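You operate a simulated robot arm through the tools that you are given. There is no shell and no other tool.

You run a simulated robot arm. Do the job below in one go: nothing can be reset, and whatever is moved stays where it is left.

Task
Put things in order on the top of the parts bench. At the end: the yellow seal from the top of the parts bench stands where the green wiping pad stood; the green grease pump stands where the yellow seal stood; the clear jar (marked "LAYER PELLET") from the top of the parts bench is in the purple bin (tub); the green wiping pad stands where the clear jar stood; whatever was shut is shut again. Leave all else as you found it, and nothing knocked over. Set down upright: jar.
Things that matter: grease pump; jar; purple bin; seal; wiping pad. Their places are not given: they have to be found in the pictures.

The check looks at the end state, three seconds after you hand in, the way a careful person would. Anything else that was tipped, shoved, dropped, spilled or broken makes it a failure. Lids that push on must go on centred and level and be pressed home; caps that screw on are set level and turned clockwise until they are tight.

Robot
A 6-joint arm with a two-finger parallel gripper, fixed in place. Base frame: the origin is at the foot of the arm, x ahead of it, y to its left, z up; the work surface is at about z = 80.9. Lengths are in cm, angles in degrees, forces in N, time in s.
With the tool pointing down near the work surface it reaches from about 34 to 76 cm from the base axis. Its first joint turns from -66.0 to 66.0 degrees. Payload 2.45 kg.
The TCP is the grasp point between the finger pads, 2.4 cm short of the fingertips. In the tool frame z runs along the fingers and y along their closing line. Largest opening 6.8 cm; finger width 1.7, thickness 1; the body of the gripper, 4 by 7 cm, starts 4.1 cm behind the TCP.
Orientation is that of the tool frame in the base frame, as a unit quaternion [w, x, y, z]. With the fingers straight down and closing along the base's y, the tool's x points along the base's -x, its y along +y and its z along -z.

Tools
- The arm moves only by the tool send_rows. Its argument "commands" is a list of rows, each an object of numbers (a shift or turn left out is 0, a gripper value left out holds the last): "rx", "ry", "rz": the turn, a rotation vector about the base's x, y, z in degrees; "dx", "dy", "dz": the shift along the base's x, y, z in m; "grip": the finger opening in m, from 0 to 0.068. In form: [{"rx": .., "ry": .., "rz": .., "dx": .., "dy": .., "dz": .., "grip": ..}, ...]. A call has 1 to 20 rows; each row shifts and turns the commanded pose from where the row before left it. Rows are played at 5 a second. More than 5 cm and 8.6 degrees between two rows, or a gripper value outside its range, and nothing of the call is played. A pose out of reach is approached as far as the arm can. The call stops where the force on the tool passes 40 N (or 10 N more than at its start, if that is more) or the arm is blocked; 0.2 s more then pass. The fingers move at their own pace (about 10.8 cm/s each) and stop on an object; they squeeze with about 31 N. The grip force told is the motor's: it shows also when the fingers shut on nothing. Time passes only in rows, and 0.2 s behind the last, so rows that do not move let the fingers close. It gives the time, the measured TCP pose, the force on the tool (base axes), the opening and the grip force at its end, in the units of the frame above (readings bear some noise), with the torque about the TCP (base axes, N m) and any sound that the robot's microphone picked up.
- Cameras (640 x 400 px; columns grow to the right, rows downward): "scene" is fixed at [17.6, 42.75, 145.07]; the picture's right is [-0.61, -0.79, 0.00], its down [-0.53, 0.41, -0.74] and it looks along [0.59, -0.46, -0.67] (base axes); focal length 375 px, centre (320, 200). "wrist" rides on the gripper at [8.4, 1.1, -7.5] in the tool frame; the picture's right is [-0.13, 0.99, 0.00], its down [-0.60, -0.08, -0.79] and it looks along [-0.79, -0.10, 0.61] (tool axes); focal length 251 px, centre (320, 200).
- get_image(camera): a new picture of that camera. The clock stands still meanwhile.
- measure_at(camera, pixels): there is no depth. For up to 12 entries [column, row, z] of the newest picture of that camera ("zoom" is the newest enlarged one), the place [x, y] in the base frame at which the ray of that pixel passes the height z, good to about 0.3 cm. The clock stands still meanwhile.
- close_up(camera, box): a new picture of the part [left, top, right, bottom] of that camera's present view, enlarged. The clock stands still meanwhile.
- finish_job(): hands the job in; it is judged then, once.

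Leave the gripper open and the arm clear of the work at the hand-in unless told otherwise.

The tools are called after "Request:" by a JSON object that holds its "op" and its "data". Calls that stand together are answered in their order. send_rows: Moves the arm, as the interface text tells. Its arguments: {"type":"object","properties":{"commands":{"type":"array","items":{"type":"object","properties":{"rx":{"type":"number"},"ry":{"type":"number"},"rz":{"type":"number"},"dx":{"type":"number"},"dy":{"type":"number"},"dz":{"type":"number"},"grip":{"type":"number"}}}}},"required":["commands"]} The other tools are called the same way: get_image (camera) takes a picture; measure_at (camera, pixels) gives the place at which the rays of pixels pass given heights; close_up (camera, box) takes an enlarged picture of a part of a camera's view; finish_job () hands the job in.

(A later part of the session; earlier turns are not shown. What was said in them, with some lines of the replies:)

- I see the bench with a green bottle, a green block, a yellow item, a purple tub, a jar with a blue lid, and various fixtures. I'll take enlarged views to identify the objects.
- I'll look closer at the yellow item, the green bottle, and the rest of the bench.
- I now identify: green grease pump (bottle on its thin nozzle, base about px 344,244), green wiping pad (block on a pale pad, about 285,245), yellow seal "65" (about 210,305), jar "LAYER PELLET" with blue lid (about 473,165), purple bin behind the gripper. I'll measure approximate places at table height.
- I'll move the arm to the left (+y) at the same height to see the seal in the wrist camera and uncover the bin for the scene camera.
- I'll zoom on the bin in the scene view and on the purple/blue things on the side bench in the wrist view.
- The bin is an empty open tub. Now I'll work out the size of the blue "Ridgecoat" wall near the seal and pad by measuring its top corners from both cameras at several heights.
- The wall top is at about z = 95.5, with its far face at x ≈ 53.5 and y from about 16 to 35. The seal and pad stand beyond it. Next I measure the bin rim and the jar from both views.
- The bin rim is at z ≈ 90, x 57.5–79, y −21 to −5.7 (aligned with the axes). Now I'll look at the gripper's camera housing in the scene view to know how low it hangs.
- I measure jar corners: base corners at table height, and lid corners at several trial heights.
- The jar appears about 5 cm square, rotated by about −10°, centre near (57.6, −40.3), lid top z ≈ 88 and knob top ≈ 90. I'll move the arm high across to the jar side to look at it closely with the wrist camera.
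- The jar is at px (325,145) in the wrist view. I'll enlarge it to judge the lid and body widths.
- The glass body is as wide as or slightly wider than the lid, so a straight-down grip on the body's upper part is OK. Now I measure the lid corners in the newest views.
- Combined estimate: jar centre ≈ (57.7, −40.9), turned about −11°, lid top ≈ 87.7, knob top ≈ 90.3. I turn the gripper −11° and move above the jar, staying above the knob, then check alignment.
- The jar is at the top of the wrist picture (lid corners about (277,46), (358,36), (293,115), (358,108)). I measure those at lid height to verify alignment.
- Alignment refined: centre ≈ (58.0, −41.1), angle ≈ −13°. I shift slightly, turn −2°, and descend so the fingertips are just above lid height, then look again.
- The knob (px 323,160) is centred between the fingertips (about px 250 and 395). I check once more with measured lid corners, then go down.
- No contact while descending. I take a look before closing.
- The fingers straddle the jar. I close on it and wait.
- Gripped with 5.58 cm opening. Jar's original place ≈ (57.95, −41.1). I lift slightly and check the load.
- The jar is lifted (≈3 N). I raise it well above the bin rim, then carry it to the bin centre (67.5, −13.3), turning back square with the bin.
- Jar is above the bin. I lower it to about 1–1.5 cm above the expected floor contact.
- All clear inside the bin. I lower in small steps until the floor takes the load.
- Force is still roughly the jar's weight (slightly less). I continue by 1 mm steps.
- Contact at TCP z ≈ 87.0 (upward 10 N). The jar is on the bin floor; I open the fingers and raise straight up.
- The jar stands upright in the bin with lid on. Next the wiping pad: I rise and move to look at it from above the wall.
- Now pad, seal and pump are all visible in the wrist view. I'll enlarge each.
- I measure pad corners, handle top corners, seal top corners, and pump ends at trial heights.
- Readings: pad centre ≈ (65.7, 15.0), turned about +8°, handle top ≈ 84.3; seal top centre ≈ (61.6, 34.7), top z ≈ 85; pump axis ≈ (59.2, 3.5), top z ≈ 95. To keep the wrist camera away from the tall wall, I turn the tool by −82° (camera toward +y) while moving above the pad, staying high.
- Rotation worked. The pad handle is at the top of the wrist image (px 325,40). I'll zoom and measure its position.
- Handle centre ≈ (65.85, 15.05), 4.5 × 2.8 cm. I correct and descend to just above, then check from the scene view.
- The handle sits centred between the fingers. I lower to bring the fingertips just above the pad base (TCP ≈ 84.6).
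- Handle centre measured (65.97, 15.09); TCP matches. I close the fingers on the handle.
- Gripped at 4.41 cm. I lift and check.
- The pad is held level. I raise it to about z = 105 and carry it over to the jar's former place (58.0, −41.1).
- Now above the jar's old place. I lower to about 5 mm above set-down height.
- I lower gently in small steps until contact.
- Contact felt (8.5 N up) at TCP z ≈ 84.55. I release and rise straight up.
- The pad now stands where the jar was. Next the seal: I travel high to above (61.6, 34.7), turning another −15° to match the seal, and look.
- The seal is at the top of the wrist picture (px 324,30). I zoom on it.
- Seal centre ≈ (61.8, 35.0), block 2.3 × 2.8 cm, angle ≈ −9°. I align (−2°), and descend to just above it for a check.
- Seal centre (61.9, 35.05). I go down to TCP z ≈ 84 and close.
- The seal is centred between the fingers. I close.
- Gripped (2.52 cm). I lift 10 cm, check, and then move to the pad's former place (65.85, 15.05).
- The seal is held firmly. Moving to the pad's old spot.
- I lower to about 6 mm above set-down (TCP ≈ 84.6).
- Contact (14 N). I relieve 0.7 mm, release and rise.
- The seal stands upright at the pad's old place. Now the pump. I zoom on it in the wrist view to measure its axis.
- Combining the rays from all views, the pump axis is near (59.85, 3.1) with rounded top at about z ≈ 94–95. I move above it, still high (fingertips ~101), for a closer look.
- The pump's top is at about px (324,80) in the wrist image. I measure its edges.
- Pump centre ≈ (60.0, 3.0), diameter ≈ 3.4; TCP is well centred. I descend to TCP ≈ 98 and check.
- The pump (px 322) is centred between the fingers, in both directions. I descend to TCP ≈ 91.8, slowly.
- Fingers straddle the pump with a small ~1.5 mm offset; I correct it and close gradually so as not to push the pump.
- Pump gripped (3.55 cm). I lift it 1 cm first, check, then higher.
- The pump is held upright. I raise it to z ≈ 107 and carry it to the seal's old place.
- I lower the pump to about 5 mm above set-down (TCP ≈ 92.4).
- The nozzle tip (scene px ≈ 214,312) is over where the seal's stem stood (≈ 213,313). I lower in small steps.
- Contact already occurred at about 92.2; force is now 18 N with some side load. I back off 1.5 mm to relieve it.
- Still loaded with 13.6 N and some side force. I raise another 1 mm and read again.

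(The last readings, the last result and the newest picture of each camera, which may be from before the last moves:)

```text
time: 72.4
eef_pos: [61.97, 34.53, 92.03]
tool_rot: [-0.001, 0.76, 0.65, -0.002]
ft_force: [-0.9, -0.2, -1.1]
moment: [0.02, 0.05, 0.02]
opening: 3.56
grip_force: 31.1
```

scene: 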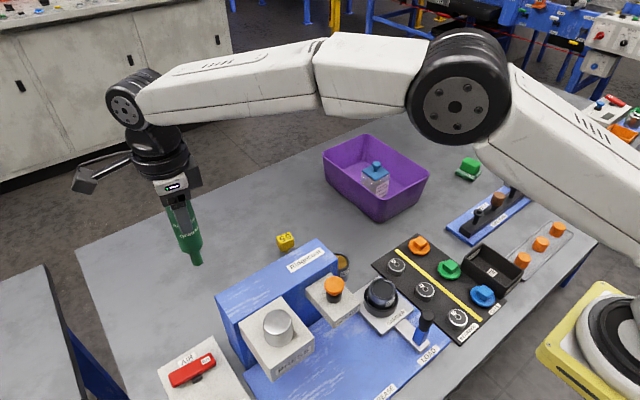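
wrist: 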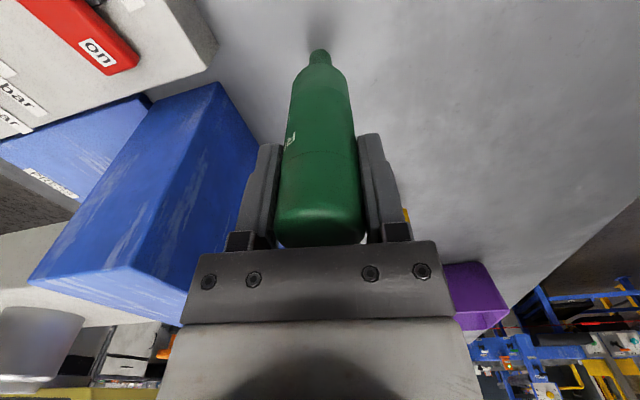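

Now the pump just rests on the table with nearly no side load (−1.1 N). I open gradually.

Request:
{"op": "send_rows", "data": {"commands": [{"dz": -0.0003}, {}, {"grip": 0.037}, {"grip": 0.04}, {"grip": 0.045}, {"grip": 0.052}, {"grip": 0.06}, {"grip": 0.068}, {}]}}

Request:
{"op": "get_image", "data": {"camera": "wrist"}}

Request:
{"op": "close_up", "data": {"camera": "scene", "box": [150, 210, 270, 330]}}

```text
time: 74.4
eef_pos: [61.98, 34.69, 92.1]
tool_rot: [0.001, 0.76, 0.649, 0.001]
ft_force: [-0.7, -1.0, 0.0]
moment: [0.01, 0.02, 0.04]
opening: 6.82
grip_force: 0.0
```

```text
taken
```

wrist: 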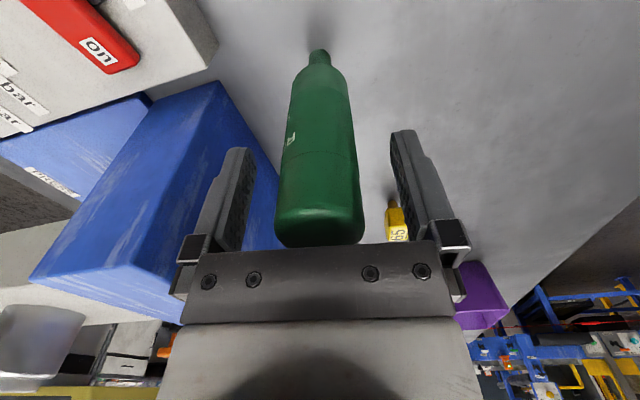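

```text
3.33 times, centred on (210, 270) of scene
```

zoom: 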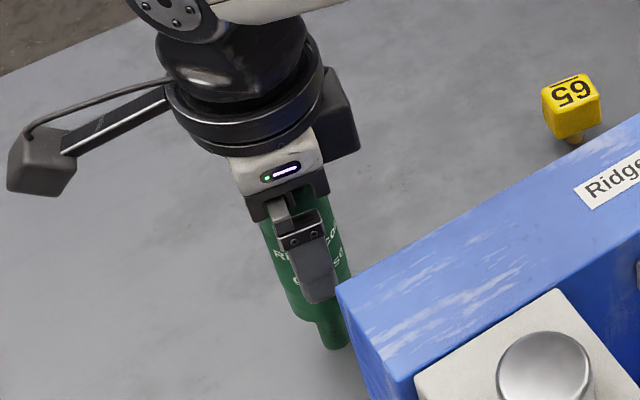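

The pump stands free between the open fingers. I rise straight up.

Request:
{"op": "send_rows", "data": {"commands": [{"dz": 0.01}, {"dz": 0.02}, {"dz": 0.03}, {"dz": 0.04}, {"dz": 0.045}, {}]}}

Request:
{"op": "get_image", "data": {"camera": "wrist"}}

Request:
{"op": "get_image", "data": {"camera": "scene"}}

```text
time: 75.8
eef_pos: [61.91, 34.54, 106.6]
tool_rot: [0.0, 0.76, 0.649, 0.0]
ft_force: [0.3, 0.3, 0.0]
moment: [-0.02, 0.01, -0.01]
opening: 6.79
grip_force: 0.0
```

```text
taken
```

wrist: 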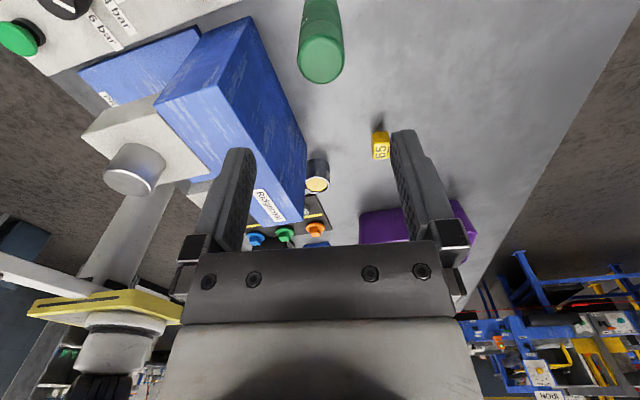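

```text
taken
```

scene: 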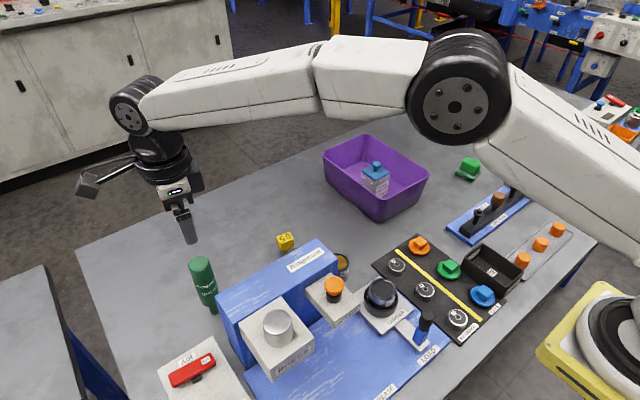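

All four are placed. I move the arm up and back to its starting pose, clear of the work, turning the tool back.

Request:
{"op": "send_rows", "data": {"commands": [{"dz": 0.03}, {"dz": 0.03}, {"dx": -0.0183, "dy": -0.0169, "rz": 8.25}, {"dx": -0.0183, "dy": -0.0169, "rz": 8.25}, {"dx": -0.0183, "dy": -0.0169, "rz": 8.25}, {"dx": -0.0183, "dy": -0.0169, "rz": 8.25}, {"dx": -0.0183, "dy": -0.0169, "rz": 8.25}, {"dx": -0.0183, "dy": -0.0169, "rz": 8.25}, {"dx": -0.0183, "dy": -0.0169, "rz": 8.25}, {"dx": -0.0183, "dy": -0.0169, "rz": 8.25}, {"dx": -0.0183, "dy": -0.0169, "rz": 8.25}, {"dx": -0.0183, "dy": -0.0169, "rz": 8.25}, {"dx": -0.0183, "dy": -0.0169, "rz": 8.25}, {"dx": -0.0183, "dy": -0.0169, "rz": 8.25}, {}]}}

Request:
{"op": "get_image", "data": {"camera": "scene"}}

Request:
{"op": "get_image", "data": {"camera": "wrist"}}

```text
time: 79.0
eef_pos: [40.14, 14.4, 112.65]
tool_rot: [0.0, -0.001, 1.0, 0.0]
ft_force: [-0.1, -0.3, 0.6]
moment: [0.01, -0.02, -0.04]
opening: 6.82
grip_force: 0.1
```

```text
taken
```

scene: 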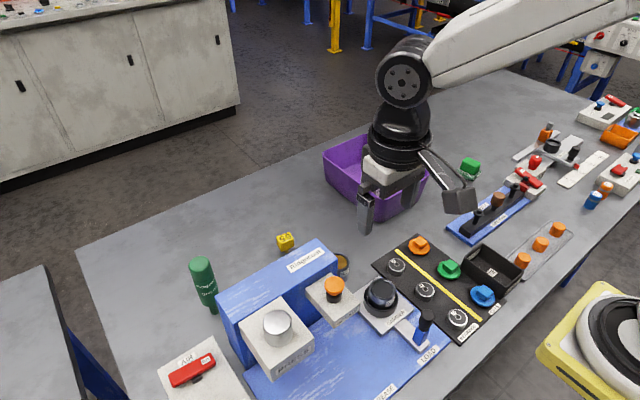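

```text
taken
```

wrist: 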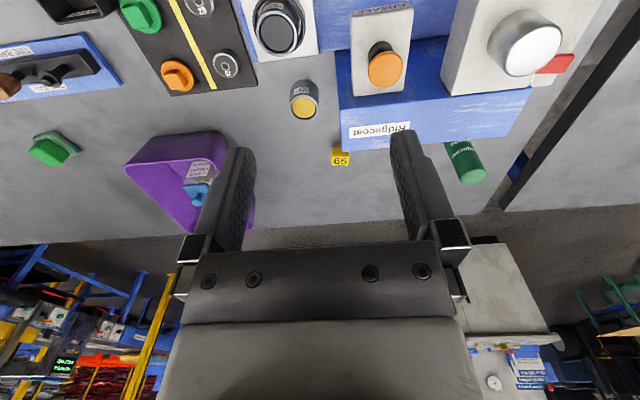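

I do a last check with enlarged views of the pump, seal, pad and jar.

Request:
{"op": "close_up", "data": {"camera": "scene", "box": [170, 225, 310, 335]}}

Request:
{"op": "close_up", "data": {"camera": "wrist", "box": [10, 110, 270, 250]}}

Request:
{"op": "close_up", "data": {"camera": "wrist", "box": [310, 120, 500, 210]}}

Request:
{"op": "measure_at", "data": {"camera": "scene", "pixels": [[213, 313.5, 80.9], [285, 237, 85]]}}

```text
3.64 times, centred on (240, 280) of scene
```

zoom: 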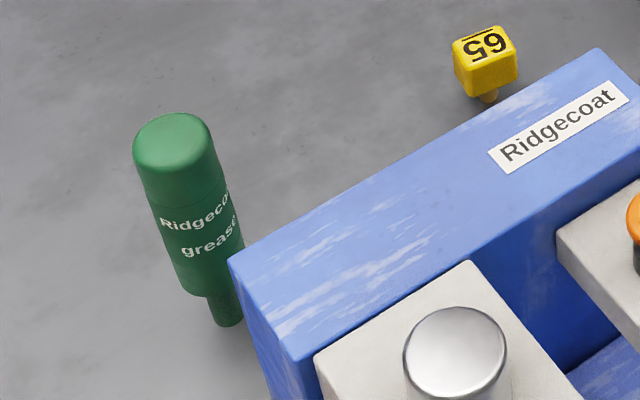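

```text
2.46 times, centred on (140, 180) of wrist
```

zoom: 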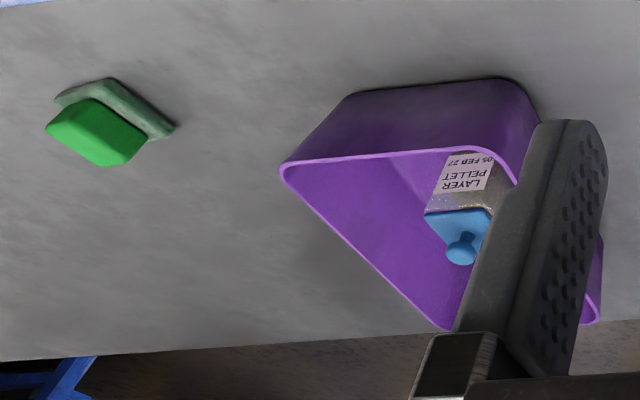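

```text
3.37 times, centred on (405, 165) of wrist
```

zoom: 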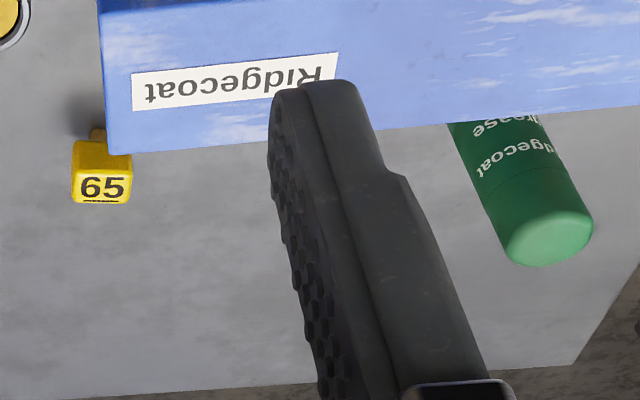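

```text
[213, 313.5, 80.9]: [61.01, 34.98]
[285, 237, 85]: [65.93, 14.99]
```

Everything checks out: the jar is upright in the purple bin with its lid on, and the pad is at the jar's old place. The seal is at the pad's old place and the pump stands upright at the seal's old place. The gripper is open and the arm is clear, so I hand in.

Request:
{"op": "finish_job", "data": {}}

```text
The job is handed in.
```

The job is done and handed in. My last pictures showed everything in place:

- **Jar ("LAYER PELLET"):** stands upright on the floor of the purple bin, with its lid still on.
- **Green wiping pad:** stands where the jar stood, at about (58.0, −41.1).
- **Yellow seal:** stands where the wiping pad stood, at about (65.9, 15.0).
- **Green grease pump:** stands upright on its nozzle where the seal stood, at about (61.9, 35.0). It sits within roughly half a centimetre of the seal's old spot.

The jar's lid was the only thing I handled that was shut, and it never came off. I saw nothing else on the bench moved or knocked over. The gripper is open and the arm is back at its starting position.
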